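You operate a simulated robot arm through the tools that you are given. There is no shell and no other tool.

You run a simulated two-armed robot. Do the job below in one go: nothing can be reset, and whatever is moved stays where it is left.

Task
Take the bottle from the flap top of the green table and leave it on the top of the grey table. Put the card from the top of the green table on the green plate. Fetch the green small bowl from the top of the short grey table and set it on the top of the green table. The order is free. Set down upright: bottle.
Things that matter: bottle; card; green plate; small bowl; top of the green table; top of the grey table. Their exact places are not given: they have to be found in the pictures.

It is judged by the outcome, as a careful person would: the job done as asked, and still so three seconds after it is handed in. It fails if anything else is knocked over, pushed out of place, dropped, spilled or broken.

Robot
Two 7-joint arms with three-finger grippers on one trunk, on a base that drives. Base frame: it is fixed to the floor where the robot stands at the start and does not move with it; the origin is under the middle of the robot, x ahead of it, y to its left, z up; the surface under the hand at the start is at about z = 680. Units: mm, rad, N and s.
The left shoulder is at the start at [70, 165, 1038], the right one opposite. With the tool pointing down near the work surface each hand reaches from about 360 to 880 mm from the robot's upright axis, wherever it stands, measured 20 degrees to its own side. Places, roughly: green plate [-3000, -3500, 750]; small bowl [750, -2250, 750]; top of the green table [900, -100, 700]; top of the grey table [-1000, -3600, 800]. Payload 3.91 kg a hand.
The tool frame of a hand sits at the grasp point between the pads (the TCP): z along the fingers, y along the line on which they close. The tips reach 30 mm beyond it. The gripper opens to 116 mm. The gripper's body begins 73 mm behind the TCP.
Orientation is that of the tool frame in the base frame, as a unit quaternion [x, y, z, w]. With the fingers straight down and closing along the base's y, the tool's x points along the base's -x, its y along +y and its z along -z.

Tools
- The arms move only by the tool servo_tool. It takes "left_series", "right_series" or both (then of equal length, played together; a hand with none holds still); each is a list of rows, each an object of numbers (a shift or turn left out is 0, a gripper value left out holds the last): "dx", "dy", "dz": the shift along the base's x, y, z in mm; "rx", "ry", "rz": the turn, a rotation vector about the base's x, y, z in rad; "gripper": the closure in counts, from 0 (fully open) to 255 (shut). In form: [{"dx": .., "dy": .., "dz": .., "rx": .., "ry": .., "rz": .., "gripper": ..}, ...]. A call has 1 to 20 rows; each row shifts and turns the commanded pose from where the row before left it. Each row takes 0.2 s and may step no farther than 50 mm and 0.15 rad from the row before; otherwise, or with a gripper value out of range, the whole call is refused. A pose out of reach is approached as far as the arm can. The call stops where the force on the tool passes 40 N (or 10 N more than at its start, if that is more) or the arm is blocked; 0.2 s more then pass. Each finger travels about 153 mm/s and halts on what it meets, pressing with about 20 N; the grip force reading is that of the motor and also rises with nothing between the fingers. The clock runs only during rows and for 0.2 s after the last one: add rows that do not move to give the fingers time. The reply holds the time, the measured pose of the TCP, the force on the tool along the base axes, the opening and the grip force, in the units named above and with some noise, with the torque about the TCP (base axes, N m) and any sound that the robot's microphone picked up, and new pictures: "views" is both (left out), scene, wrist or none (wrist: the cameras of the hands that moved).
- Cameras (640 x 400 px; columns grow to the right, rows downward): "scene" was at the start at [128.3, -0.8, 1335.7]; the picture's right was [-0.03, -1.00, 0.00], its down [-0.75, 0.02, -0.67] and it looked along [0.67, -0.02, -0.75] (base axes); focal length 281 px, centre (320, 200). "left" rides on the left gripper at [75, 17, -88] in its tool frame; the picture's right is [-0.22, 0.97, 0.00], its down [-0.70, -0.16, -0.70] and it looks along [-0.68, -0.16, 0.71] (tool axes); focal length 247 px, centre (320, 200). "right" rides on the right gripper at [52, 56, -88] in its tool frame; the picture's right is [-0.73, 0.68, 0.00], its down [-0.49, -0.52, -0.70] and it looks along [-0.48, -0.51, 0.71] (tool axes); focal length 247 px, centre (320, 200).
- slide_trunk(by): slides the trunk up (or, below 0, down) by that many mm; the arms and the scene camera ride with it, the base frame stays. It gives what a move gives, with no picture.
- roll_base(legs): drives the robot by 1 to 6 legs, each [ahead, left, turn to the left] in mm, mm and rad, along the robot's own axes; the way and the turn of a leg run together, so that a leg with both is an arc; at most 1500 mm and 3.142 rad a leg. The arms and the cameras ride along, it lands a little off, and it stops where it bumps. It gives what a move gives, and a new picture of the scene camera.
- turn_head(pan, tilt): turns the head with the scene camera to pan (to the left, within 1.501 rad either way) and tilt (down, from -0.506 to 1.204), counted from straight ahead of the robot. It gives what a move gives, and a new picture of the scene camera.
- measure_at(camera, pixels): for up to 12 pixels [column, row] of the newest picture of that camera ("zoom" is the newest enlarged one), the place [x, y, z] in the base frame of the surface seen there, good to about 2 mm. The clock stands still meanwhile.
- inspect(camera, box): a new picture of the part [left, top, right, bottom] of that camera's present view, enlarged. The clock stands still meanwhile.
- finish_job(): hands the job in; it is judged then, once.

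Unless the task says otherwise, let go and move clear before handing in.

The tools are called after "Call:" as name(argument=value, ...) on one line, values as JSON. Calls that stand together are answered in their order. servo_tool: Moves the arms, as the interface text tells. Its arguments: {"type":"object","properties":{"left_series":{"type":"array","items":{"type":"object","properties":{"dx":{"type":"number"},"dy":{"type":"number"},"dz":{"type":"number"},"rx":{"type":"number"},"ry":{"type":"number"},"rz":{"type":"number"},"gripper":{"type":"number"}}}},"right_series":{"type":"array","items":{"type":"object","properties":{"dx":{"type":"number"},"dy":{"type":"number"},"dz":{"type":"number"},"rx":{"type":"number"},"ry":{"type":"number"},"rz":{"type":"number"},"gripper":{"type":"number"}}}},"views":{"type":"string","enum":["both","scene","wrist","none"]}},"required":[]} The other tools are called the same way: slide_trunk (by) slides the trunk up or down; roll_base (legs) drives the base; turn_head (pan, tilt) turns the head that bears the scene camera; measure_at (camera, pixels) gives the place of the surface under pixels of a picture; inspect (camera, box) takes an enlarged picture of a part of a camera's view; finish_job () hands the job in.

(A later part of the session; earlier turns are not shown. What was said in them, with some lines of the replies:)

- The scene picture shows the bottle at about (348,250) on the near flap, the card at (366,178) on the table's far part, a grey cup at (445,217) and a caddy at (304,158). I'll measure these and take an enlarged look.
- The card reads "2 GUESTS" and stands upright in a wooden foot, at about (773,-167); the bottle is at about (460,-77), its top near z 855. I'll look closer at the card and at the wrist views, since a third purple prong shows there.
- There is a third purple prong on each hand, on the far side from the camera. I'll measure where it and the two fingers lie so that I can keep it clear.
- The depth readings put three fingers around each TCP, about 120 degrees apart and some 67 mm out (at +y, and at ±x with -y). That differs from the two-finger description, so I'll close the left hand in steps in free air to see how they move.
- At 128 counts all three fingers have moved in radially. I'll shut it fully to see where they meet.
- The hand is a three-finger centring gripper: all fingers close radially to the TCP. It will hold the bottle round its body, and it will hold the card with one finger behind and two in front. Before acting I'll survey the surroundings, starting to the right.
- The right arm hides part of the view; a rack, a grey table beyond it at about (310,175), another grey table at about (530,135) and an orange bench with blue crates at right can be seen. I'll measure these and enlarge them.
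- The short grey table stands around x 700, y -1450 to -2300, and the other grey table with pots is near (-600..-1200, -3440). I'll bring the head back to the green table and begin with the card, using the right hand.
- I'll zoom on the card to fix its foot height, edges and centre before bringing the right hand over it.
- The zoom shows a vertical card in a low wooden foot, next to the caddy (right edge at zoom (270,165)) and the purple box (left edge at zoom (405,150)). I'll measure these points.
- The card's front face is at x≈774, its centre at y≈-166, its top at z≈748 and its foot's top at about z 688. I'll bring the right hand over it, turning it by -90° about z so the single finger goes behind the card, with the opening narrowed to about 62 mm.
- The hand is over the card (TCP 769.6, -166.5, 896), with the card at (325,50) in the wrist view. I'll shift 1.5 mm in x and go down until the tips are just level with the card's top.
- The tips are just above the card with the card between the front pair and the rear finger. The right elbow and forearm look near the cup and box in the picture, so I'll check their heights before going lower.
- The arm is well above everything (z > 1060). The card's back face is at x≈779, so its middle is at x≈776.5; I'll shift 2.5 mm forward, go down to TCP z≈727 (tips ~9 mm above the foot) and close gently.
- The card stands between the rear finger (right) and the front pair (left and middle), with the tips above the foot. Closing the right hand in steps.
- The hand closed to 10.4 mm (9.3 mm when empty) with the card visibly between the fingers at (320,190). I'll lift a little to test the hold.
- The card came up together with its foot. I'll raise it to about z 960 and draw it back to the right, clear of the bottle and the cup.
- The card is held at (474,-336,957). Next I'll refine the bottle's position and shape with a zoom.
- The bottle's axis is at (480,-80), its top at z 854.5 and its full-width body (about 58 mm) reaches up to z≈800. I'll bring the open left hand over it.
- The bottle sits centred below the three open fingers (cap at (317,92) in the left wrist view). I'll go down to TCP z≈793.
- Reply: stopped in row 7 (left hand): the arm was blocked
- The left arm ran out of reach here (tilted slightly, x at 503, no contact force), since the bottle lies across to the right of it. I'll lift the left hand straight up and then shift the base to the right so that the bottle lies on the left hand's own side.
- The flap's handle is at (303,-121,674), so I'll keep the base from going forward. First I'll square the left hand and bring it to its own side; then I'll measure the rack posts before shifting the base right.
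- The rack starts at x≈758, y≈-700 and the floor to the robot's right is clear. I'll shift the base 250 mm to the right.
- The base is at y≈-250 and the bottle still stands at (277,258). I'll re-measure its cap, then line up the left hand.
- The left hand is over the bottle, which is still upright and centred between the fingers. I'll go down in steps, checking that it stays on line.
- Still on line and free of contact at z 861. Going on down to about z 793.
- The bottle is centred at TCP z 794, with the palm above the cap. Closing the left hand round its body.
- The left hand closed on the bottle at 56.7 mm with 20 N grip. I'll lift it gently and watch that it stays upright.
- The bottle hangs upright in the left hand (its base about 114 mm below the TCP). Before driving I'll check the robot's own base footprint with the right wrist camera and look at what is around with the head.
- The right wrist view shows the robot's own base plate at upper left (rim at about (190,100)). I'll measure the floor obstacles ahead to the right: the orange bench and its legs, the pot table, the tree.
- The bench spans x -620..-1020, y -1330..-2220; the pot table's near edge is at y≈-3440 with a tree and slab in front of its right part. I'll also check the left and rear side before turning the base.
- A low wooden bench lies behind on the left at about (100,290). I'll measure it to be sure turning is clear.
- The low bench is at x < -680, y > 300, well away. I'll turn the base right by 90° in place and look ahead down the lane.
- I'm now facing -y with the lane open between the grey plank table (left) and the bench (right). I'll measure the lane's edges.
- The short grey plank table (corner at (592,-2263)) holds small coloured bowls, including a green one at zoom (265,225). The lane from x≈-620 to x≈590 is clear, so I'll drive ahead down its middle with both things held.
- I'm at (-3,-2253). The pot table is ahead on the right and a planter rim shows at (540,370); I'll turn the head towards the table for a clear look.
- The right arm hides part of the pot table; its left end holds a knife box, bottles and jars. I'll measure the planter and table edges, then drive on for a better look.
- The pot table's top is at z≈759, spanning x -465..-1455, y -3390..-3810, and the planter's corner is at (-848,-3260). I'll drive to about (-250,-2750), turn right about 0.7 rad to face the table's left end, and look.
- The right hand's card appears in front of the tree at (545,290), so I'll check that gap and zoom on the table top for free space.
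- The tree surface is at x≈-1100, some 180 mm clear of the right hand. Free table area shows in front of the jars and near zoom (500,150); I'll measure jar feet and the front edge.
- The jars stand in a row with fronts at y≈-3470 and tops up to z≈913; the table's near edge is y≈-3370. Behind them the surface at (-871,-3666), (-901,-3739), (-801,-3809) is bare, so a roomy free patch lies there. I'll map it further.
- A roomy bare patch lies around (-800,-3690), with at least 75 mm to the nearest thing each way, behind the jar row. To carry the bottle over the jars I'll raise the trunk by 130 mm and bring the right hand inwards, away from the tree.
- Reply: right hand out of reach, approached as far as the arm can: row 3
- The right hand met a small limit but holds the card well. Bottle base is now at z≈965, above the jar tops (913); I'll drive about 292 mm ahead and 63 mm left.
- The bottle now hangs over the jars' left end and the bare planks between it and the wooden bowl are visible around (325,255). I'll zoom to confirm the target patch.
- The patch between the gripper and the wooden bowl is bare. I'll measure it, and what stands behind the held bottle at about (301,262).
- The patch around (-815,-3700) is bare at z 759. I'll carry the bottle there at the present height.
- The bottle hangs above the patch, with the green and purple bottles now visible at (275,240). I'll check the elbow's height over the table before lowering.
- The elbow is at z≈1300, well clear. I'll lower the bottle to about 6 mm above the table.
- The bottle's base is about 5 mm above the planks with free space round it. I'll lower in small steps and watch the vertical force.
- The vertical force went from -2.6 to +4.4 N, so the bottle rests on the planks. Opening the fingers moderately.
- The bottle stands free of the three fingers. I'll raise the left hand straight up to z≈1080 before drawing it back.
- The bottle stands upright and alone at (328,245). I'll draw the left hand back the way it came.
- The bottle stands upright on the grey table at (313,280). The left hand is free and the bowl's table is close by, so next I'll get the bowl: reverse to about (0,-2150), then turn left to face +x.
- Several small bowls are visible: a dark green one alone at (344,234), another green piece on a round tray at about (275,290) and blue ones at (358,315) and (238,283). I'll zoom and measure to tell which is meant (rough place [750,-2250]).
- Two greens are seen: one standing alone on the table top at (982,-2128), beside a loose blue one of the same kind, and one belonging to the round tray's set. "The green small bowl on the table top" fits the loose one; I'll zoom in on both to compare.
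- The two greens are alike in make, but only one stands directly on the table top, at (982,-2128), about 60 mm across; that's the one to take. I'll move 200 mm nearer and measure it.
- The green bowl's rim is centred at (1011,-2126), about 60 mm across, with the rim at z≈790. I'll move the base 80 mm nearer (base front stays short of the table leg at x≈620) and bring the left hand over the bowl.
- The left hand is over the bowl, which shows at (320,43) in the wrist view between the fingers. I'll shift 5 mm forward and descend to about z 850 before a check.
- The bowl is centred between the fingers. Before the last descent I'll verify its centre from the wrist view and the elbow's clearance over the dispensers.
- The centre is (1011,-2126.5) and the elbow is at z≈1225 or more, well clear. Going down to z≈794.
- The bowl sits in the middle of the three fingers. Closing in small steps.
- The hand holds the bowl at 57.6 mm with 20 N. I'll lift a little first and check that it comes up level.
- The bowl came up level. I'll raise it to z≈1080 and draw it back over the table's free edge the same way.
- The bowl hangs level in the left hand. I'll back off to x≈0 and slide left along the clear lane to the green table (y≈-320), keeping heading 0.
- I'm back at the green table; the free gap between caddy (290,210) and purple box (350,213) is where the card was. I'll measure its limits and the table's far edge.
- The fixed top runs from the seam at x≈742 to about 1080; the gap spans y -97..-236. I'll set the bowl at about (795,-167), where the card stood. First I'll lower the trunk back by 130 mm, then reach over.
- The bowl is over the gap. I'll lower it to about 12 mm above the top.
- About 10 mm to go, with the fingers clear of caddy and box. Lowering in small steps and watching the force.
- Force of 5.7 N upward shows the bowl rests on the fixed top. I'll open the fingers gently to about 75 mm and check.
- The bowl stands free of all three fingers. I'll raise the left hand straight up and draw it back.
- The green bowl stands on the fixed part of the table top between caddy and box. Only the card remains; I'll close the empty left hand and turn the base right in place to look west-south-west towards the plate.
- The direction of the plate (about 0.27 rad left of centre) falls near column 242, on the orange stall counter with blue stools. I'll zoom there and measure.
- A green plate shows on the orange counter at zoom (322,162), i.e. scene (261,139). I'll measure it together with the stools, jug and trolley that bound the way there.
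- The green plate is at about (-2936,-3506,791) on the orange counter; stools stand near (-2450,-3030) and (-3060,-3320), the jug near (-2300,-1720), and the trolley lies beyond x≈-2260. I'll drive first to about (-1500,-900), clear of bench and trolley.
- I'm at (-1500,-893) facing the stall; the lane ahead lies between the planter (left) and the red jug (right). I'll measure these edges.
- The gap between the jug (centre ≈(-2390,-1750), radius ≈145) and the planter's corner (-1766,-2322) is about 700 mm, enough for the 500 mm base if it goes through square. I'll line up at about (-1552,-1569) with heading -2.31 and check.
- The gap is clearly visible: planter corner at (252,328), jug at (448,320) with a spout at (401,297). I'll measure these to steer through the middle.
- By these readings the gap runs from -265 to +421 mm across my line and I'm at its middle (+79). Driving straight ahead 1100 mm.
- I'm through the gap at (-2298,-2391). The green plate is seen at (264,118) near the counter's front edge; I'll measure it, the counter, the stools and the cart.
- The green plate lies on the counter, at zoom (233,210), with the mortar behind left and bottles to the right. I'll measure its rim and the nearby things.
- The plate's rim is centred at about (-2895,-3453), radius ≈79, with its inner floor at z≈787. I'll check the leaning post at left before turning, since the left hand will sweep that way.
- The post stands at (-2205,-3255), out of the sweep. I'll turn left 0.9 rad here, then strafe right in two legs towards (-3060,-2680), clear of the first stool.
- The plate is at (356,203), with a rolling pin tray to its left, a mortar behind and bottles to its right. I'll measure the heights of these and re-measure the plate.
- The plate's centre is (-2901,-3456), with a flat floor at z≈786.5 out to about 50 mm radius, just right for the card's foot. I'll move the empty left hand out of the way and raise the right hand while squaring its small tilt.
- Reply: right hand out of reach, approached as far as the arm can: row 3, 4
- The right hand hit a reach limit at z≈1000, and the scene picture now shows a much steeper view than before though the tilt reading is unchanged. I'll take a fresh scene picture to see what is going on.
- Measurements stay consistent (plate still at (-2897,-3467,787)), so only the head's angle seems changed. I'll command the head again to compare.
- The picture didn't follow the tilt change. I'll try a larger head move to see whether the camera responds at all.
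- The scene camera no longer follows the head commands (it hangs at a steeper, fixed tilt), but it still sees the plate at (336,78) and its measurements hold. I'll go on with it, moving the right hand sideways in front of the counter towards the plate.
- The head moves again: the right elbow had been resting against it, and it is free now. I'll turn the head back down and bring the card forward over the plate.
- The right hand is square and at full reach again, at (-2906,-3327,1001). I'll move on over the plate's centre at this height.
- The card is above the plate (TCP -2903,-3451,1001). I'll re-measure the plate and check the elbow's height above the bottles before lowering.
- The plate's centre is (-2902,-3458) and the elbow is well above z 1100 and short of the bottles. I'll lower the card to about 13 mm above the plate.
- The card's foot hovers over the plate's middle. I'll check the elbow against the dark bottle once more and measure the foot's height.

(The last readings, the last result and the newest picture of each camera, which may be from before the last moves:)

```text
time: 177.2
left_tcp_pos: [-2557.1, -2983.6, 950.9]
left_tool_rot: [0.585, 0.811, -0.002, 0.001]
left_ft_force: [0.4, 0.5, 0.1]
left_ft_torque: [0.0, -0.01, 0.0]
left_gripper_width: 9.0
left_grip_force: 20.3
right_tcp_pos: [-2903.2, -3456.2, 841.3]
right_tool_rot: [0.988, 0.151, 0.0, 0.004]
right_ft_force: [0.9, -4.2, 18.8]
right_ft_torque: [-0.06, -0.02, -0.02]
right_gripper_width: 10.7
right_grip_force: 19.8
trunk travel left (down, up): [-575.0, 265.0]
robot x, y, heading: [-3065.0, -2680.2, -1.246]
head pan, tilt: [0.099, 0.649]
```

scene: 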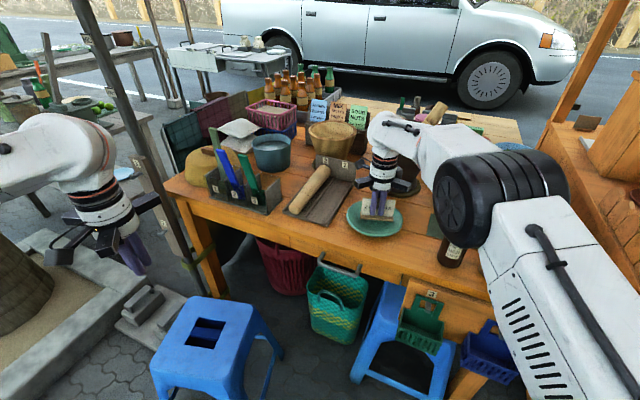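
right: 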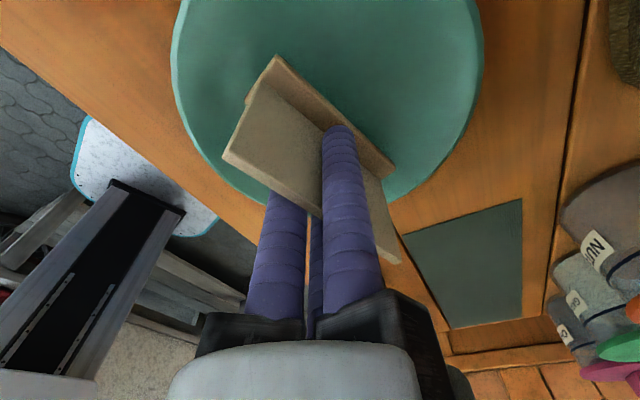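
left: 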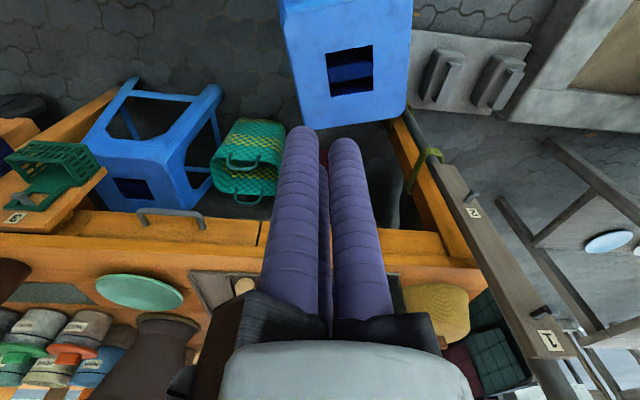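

Contact came at TCP z≈841 with about 19 N, so I'll ease up 1.5 mm to relieve the press and look closely.

Call:
servo_tool(right_series=[{"dz": 1.5}, {}], views="both")

Call:
inspect(camera="scene", box=[335, 170, 425, 250])

Call:
inspect(camera="right", box=[160, 0, 500, 280])

```text
time: 177.8
left_tcp_pos: [-2557.1, -2984.0, 950.9]
left_tool_rot: [0.585, 0.811, -0.001, 0.0]
left_ft_force: [0.3, 0.1, 1.0]
left_ft_torque: [0.03, 0.0, 0.01]
left_gripper_width: 9.2
left_grip_force: 20.3
right_tcp_pos: [-2902.0, -3454.2, 841.1]
right_tool_rot: [0.988, 0.151, 0.0, 0.002]
right_ft_force: [1.5, -3.6, 14.0]
right_ft_torque: [-0.14, -0.05, -0.02]
right_gripper_width: 10.4
right_grip_force: 19.9
trunk travel left (down, up): [-575.0, 265.0]
robot x, y, heading: [-3064.2, -2677.8, -1.252]
head pan, tilt: [0.099, 0.649]
```

scene: 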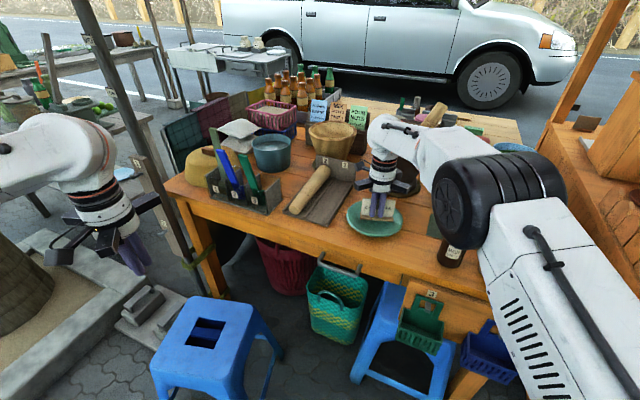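
right: 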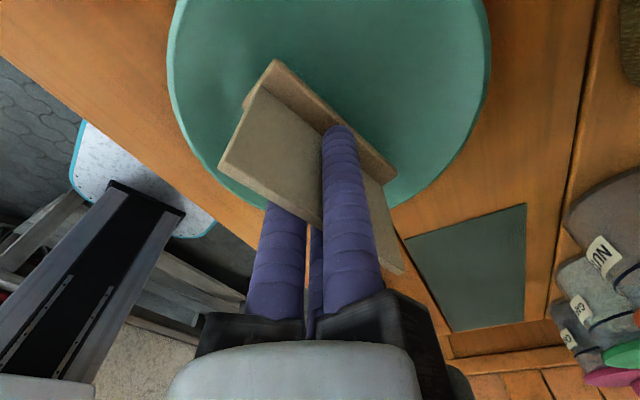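

```text
5.00 times, centred on (380, 210) of scene
```

zoom: 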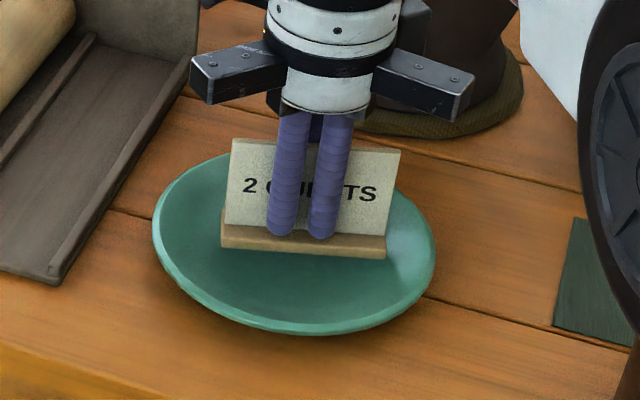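

```text
1.43 times, centred on (330, 140) of right
```

zoom: 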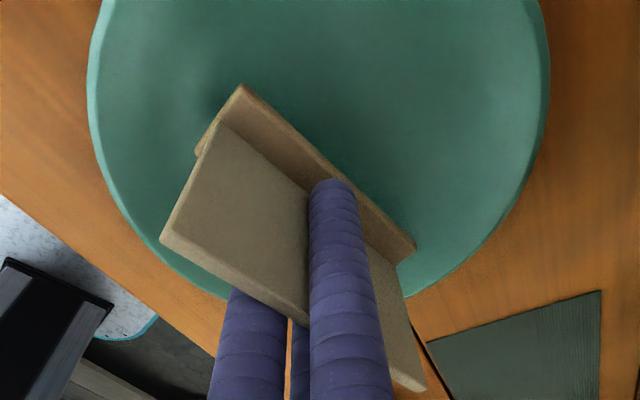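

The foot sits about at the plate's middle but the force is still 14 N. I'll measure the foot's and card's corners to see whether it stands level and where it touches.

Call:
inspect(camera="scene", box=[335, 170, 425, 250])

Call:
measure_at(camera="zoom", pixels=[[224, 238], [384, 248], [300, 247], [236, 142], [397, 154], [225, 250], [380, 262], [300, 262], [250, 290], [340, 300], [200, 220], [410, 230]])

```text
5.00 times, centred on (380, 210) of scene
```

zoom: 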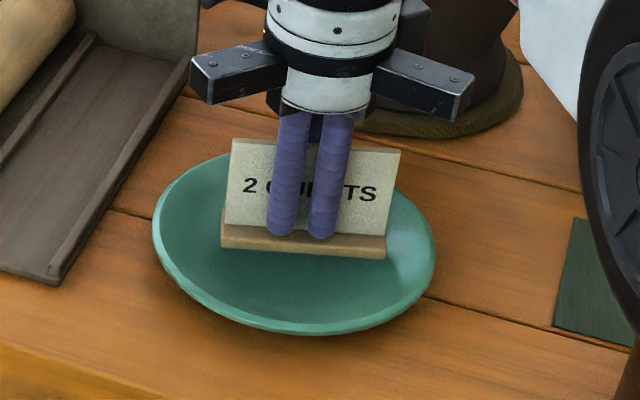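

```text
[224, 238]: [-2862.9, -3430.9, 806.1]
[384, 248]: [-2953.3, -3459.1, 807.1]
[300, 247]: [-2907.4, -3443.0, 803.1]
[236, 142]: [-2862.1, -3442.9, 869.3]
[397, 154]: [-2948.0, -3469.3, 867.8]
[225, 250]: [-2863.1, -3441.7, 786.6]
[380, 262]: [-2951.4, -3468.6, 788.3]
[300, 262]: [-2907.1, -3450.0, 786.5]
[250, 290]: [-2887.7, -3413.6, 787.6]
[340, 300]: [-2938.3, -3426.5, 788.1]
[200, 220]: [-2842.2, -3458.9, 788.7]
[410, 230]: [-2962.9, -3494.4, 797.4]
```

The card stands level; its foot rests at about z 800 (rim height), so the contact is real and the card slid up about 6 mm in the grip. I'll ease up a little more to take the press off before letting go.

Call:
servo_tool(right_series=[{"dz": 1}, {}], views="none")

```text
time: 178.4
left_tcp_pos: [-2556.3, -2983.3, 951.0]
left_tool_rot: [0.585, 0.811, -0.001, 0.001]
left_ft_force: [0.4, -0.3, 0.4]
left_ft_torque: [-0.01, 0.01, -0.03]
left_gripper_width: 9.5
left_grip_force: 20.0
right_tcp_pos: [-2902.5, -3454.5, 841.4]
right_tool_rot: [0.988, 0.152, 0.0, 0.0]
right_ft_force: [-0.5, -1.1, 8.8]
right_ft_torque: [0.0, -0.07, -0.04]
right_gripper_width: 10.6
right_grip_force: 20.2
trunk travel left (down, up): [-575.0, 265.0]
robot x, y, heading: [-3066.5, -2676.7, -1.251]
head pan, tilt: [0.099, 0.649]
```

Call:
servo_tool(right_series=[{"dz": 0.8}, {}], views="none")

```text
time: 179.0
left_tcp_pos: [-2557.3, -2984.6, 950.6]
left_tool_rot: [0.585, 0.811, -0.001, 0.0]
left_ft_force: [-1.1, 0.4, -0.3]
left_ft_torque: [-0.02, 0.01, 0.0]
left_gripper_width: 9.4
left_grip_force: 20.6
right_tcp_pos: [-2903.1, -3455.3, 841.2]
right_tool_rot: [0.988, 0.152, 0.001, 0.0]
right_ft_force: [0.3, 0.6, 3.0]
right_ft_torque: [0.06, -0.06, 0.02]
right_gripper_width: 10.7
right_grip_force: 19.9
trunk travel left (down, up): [-575.0, 265.0]
robot x, y, heading: [-3063.0, -2676.8, -1.249]
head pan, tilt: [0.099, 0.649]
```

The press is down to 3 N with the card standing level on the plate. I'll open the right hand slowly in small steps.

Call:
servo_tool(right_series=[{"gripper": 228}, {"gripper": 220}, {"gripper": 210}, {"gripper": 195}, {"gripper": 180}, {}], views="both")

Call:
inspect(camera="scene", box=[335, 170, 425, 250])

```text
time: 180.4
left_tcp_pos: [-2556.9, -2985.2, 950.6]
left_tool_rot: [0.585, 0.811, -0.002, 0.0]
left_ft_force: [-0.2, 0.6, 0.3]
left_ft_torque: [-0.04, -0.02, -0.02]
left_gripper_width: 9.3
left_grip_force: 20.5
right_tcp_pos: [-2902.5, -3456.8, 841.3]
right_tool_rot: [0.988, 0.152, 0.0, 0.001]
right_ft_force: [-0.6, 0.1, 0.0]
right_ft_torque: [-0.03, 0.0, 0.02]
right_gripper_width: 34.1
right_grip_force: 0.1
trunk travel left (down, up): [-575.0, 265.0]
robot x, y, heading: [-3065.2, -2676.9, -1.252]
head pan, tilt: [0.099, 0.649]
```

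scene: 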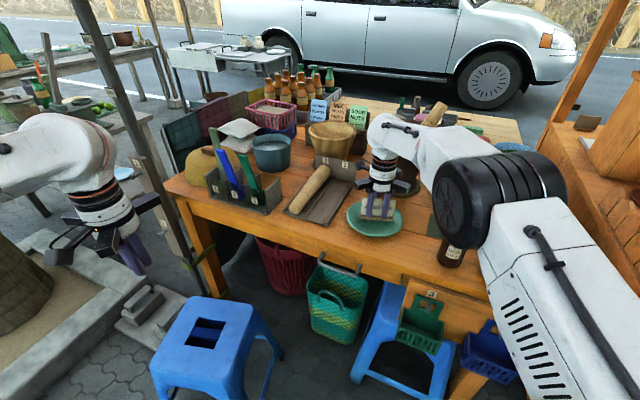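
right: 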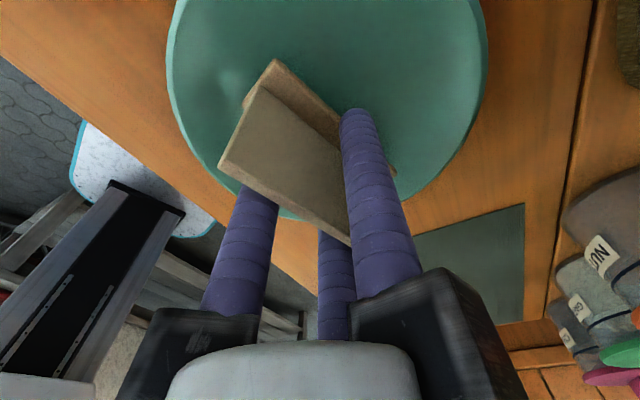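

```text
5.00 times, centred on (380, 210) of scene
```

zoom: 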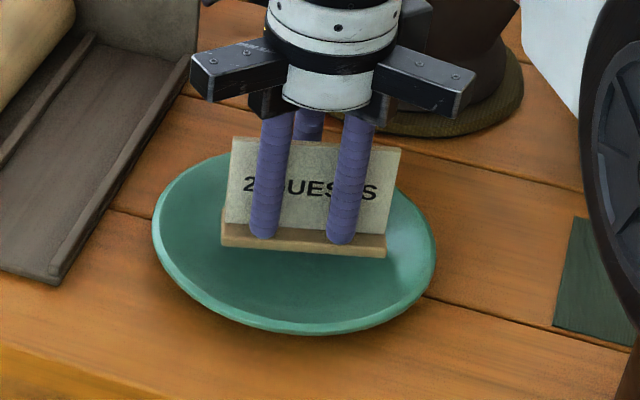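

The card stands by itself on the plate with the fingers parted. I'll open a bit more and raise the hand straight up.

Call:
servo_tool(right_series=[{"gripper": 150}, {"gripper": 120}, {}, {"dz": 10}, {"dz": 20}, {"dz": 30}, {"dz": 35}, {"dz": 35}, {"dz": 30}, {}], views="both")

Call:
inspect(camera="scene", box=[310, 150, 450, 260])

```text
time: 182.6
left_tcp_pos: [-2556.9, -2984.9, 950.4]
left_tool_rot: [0.585, 0.811, -0.002, 0.0]
left_ft_force: [1.5, -0.1, -0.5]
left_ft_torque: [0.03, 0.04, 0.02]
left_gripper_width: 9.2
left_grip_force: 20.2
right_tcp_pos: [-2902.4, -3456.9, 1001.5]
right_tool_rot: [0.989, 0.151, 0.0, 0.001]
right_ft_force: [0.5, -0.9, 0.1]
right_ft_torque: [0.0, 0.02, -0.01]
right_gripper_width: 61.6
right_grip_force: 0.0
trunk travel left (down, up): [-575.0, 265.0]
robot x, y, heading: [-3062.9, -2677.5, -1.248]
head pan, tilt: [0.099, 0.649]
```

scene: 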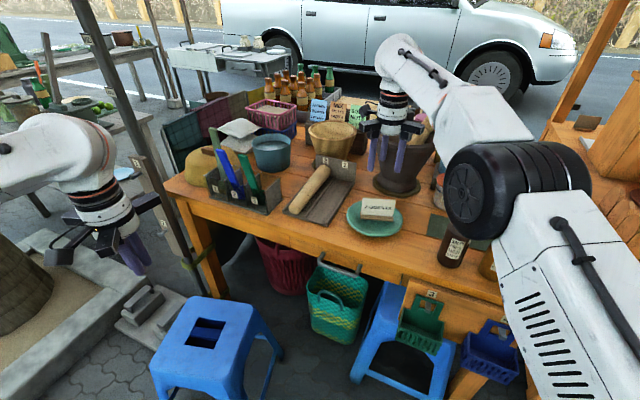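
right: 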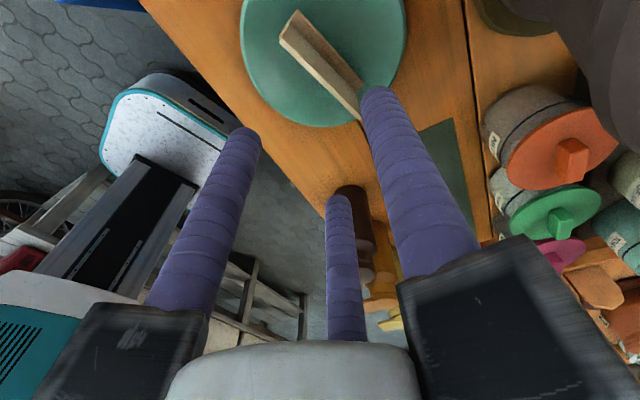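

```text
3.64 times, centred on (380, 205) of scene
```

zoom: 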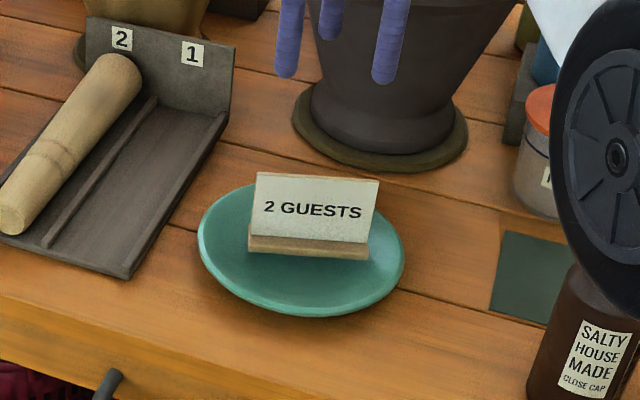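

The card stands upright and alone on the green plate. I'll draw the right hand back from over the plate, and check the bottle on the grey table, which shows at the left edge near (40,90).

Call:
servo_tool(right_series=[{"dy": 25}, {"dy": 25}, {"dy": 25}, {"dy": 25}, {"dy": 25}, {}], views="scene")

Call:
inspect(camera="scene", box=[0, 50, 140, 140])

Call:
inspect(camera="scene", box=[310, 150, 450, 260])

Call:
measure_at(camera="zoom", pixels=[[260, 176], [375, 184], [255, 240], [365, 250], [310, 262], [310, 290]])

```text
time: 184.0
left_tcp_pos: [-2556.5, -2985.9, 949.6]
left_tool_rot: [0.585, 0.811, 0.0, 0.0]
left_ft_force: [-0.4, 0.5, -0.3]
left_ft_torque: [0.03, 0.04, -0.01]
left_gripper_width: 9.4
left_grip_force: 20.0
right_tcp_pos: [-2902.3, -3331.5, 1001.4]
right_tool_rot: [0.989, 0.151, -0.001, 0.0]
right_ft_force: [0.1, 0.3, -0.5]
right_ft_torque: [0.0, 0.01, 0.0]
right_gripper_width: 61.4
right_grip_force: 0.2
trunk travel left (down, up): [-575.0, 265.0]
robot x, y, heading: [-3062.3, -2679.2, -1.246]
head pan, tilt: [0.099, 0.649]
```

scene: 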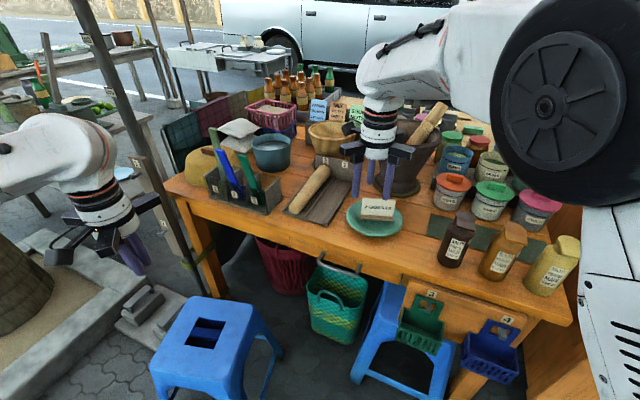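

```text
4.44 times, centred on (70, 95) of scene
```

zoom: 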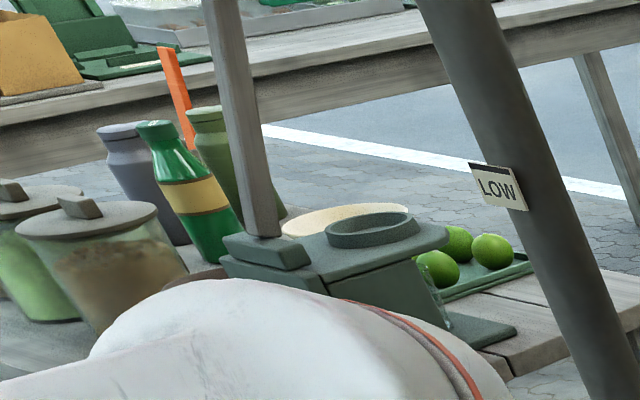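

```text
3.64 times, centred on (380, 205) of scene
```

zoom: 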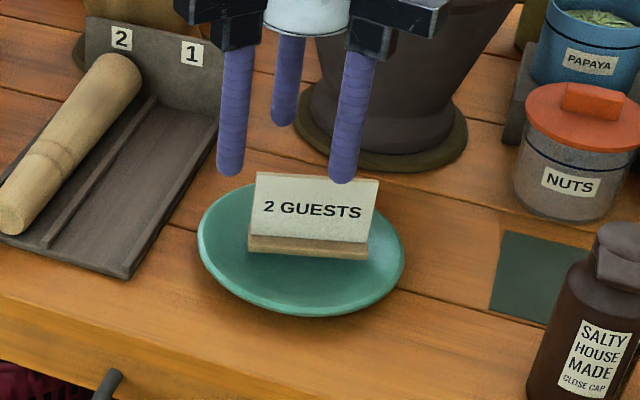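

```text
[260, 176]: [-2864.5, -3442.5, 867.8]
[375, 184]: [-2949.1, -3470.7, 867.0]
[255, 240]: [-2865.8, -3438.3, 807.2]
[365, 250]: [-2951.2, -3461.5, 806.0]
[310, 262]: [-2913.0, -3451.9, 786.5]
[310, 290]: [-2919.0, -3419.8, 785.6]
```

The card stands still on the green plate (top steady at z≈867), the bottle stands upright on the grey table among its neighbours, and the bowl was left on the fixed green top. Both hands are empty and clear, so I'm handing in.

Call:
finish_job()

```text
The job is handed in.
```

The job is handed in; I did all three parts and saw nothing else knocked over or moved out of place. No verdict came back with the hand-in.

- **Bottle:** it stands upright on the grey table, on the bare planks behind the row of jars, at about (-810, -3691). It was still upright in the last picture.
- **Card:** it stands in its wooden foot in the middle of the green plate. It touched down about 7 mm higher than I expected and slid up slightly in the grip. It was level and steady once I let go. Its foot rests at rim height, so it looks slightly raised above the plate's floor.
- **Bowl:** it stands on the fixed part of the green table, between the caddy and the purple box, at about (797, -168). I last saw it there before driving to the plate.
- **Which bowl I took:** there were two green bowls on the short grey table. I took the loose one standing directly on the top, not the one in the round tray's set. Your rough position fitted neither exactly, but the loose one was nearer.

Each hand turned out to have three fingers closing to the centre, not two. At one point the right arm pressed against the head and jammed the scene camera; it came free when I moved the arm.
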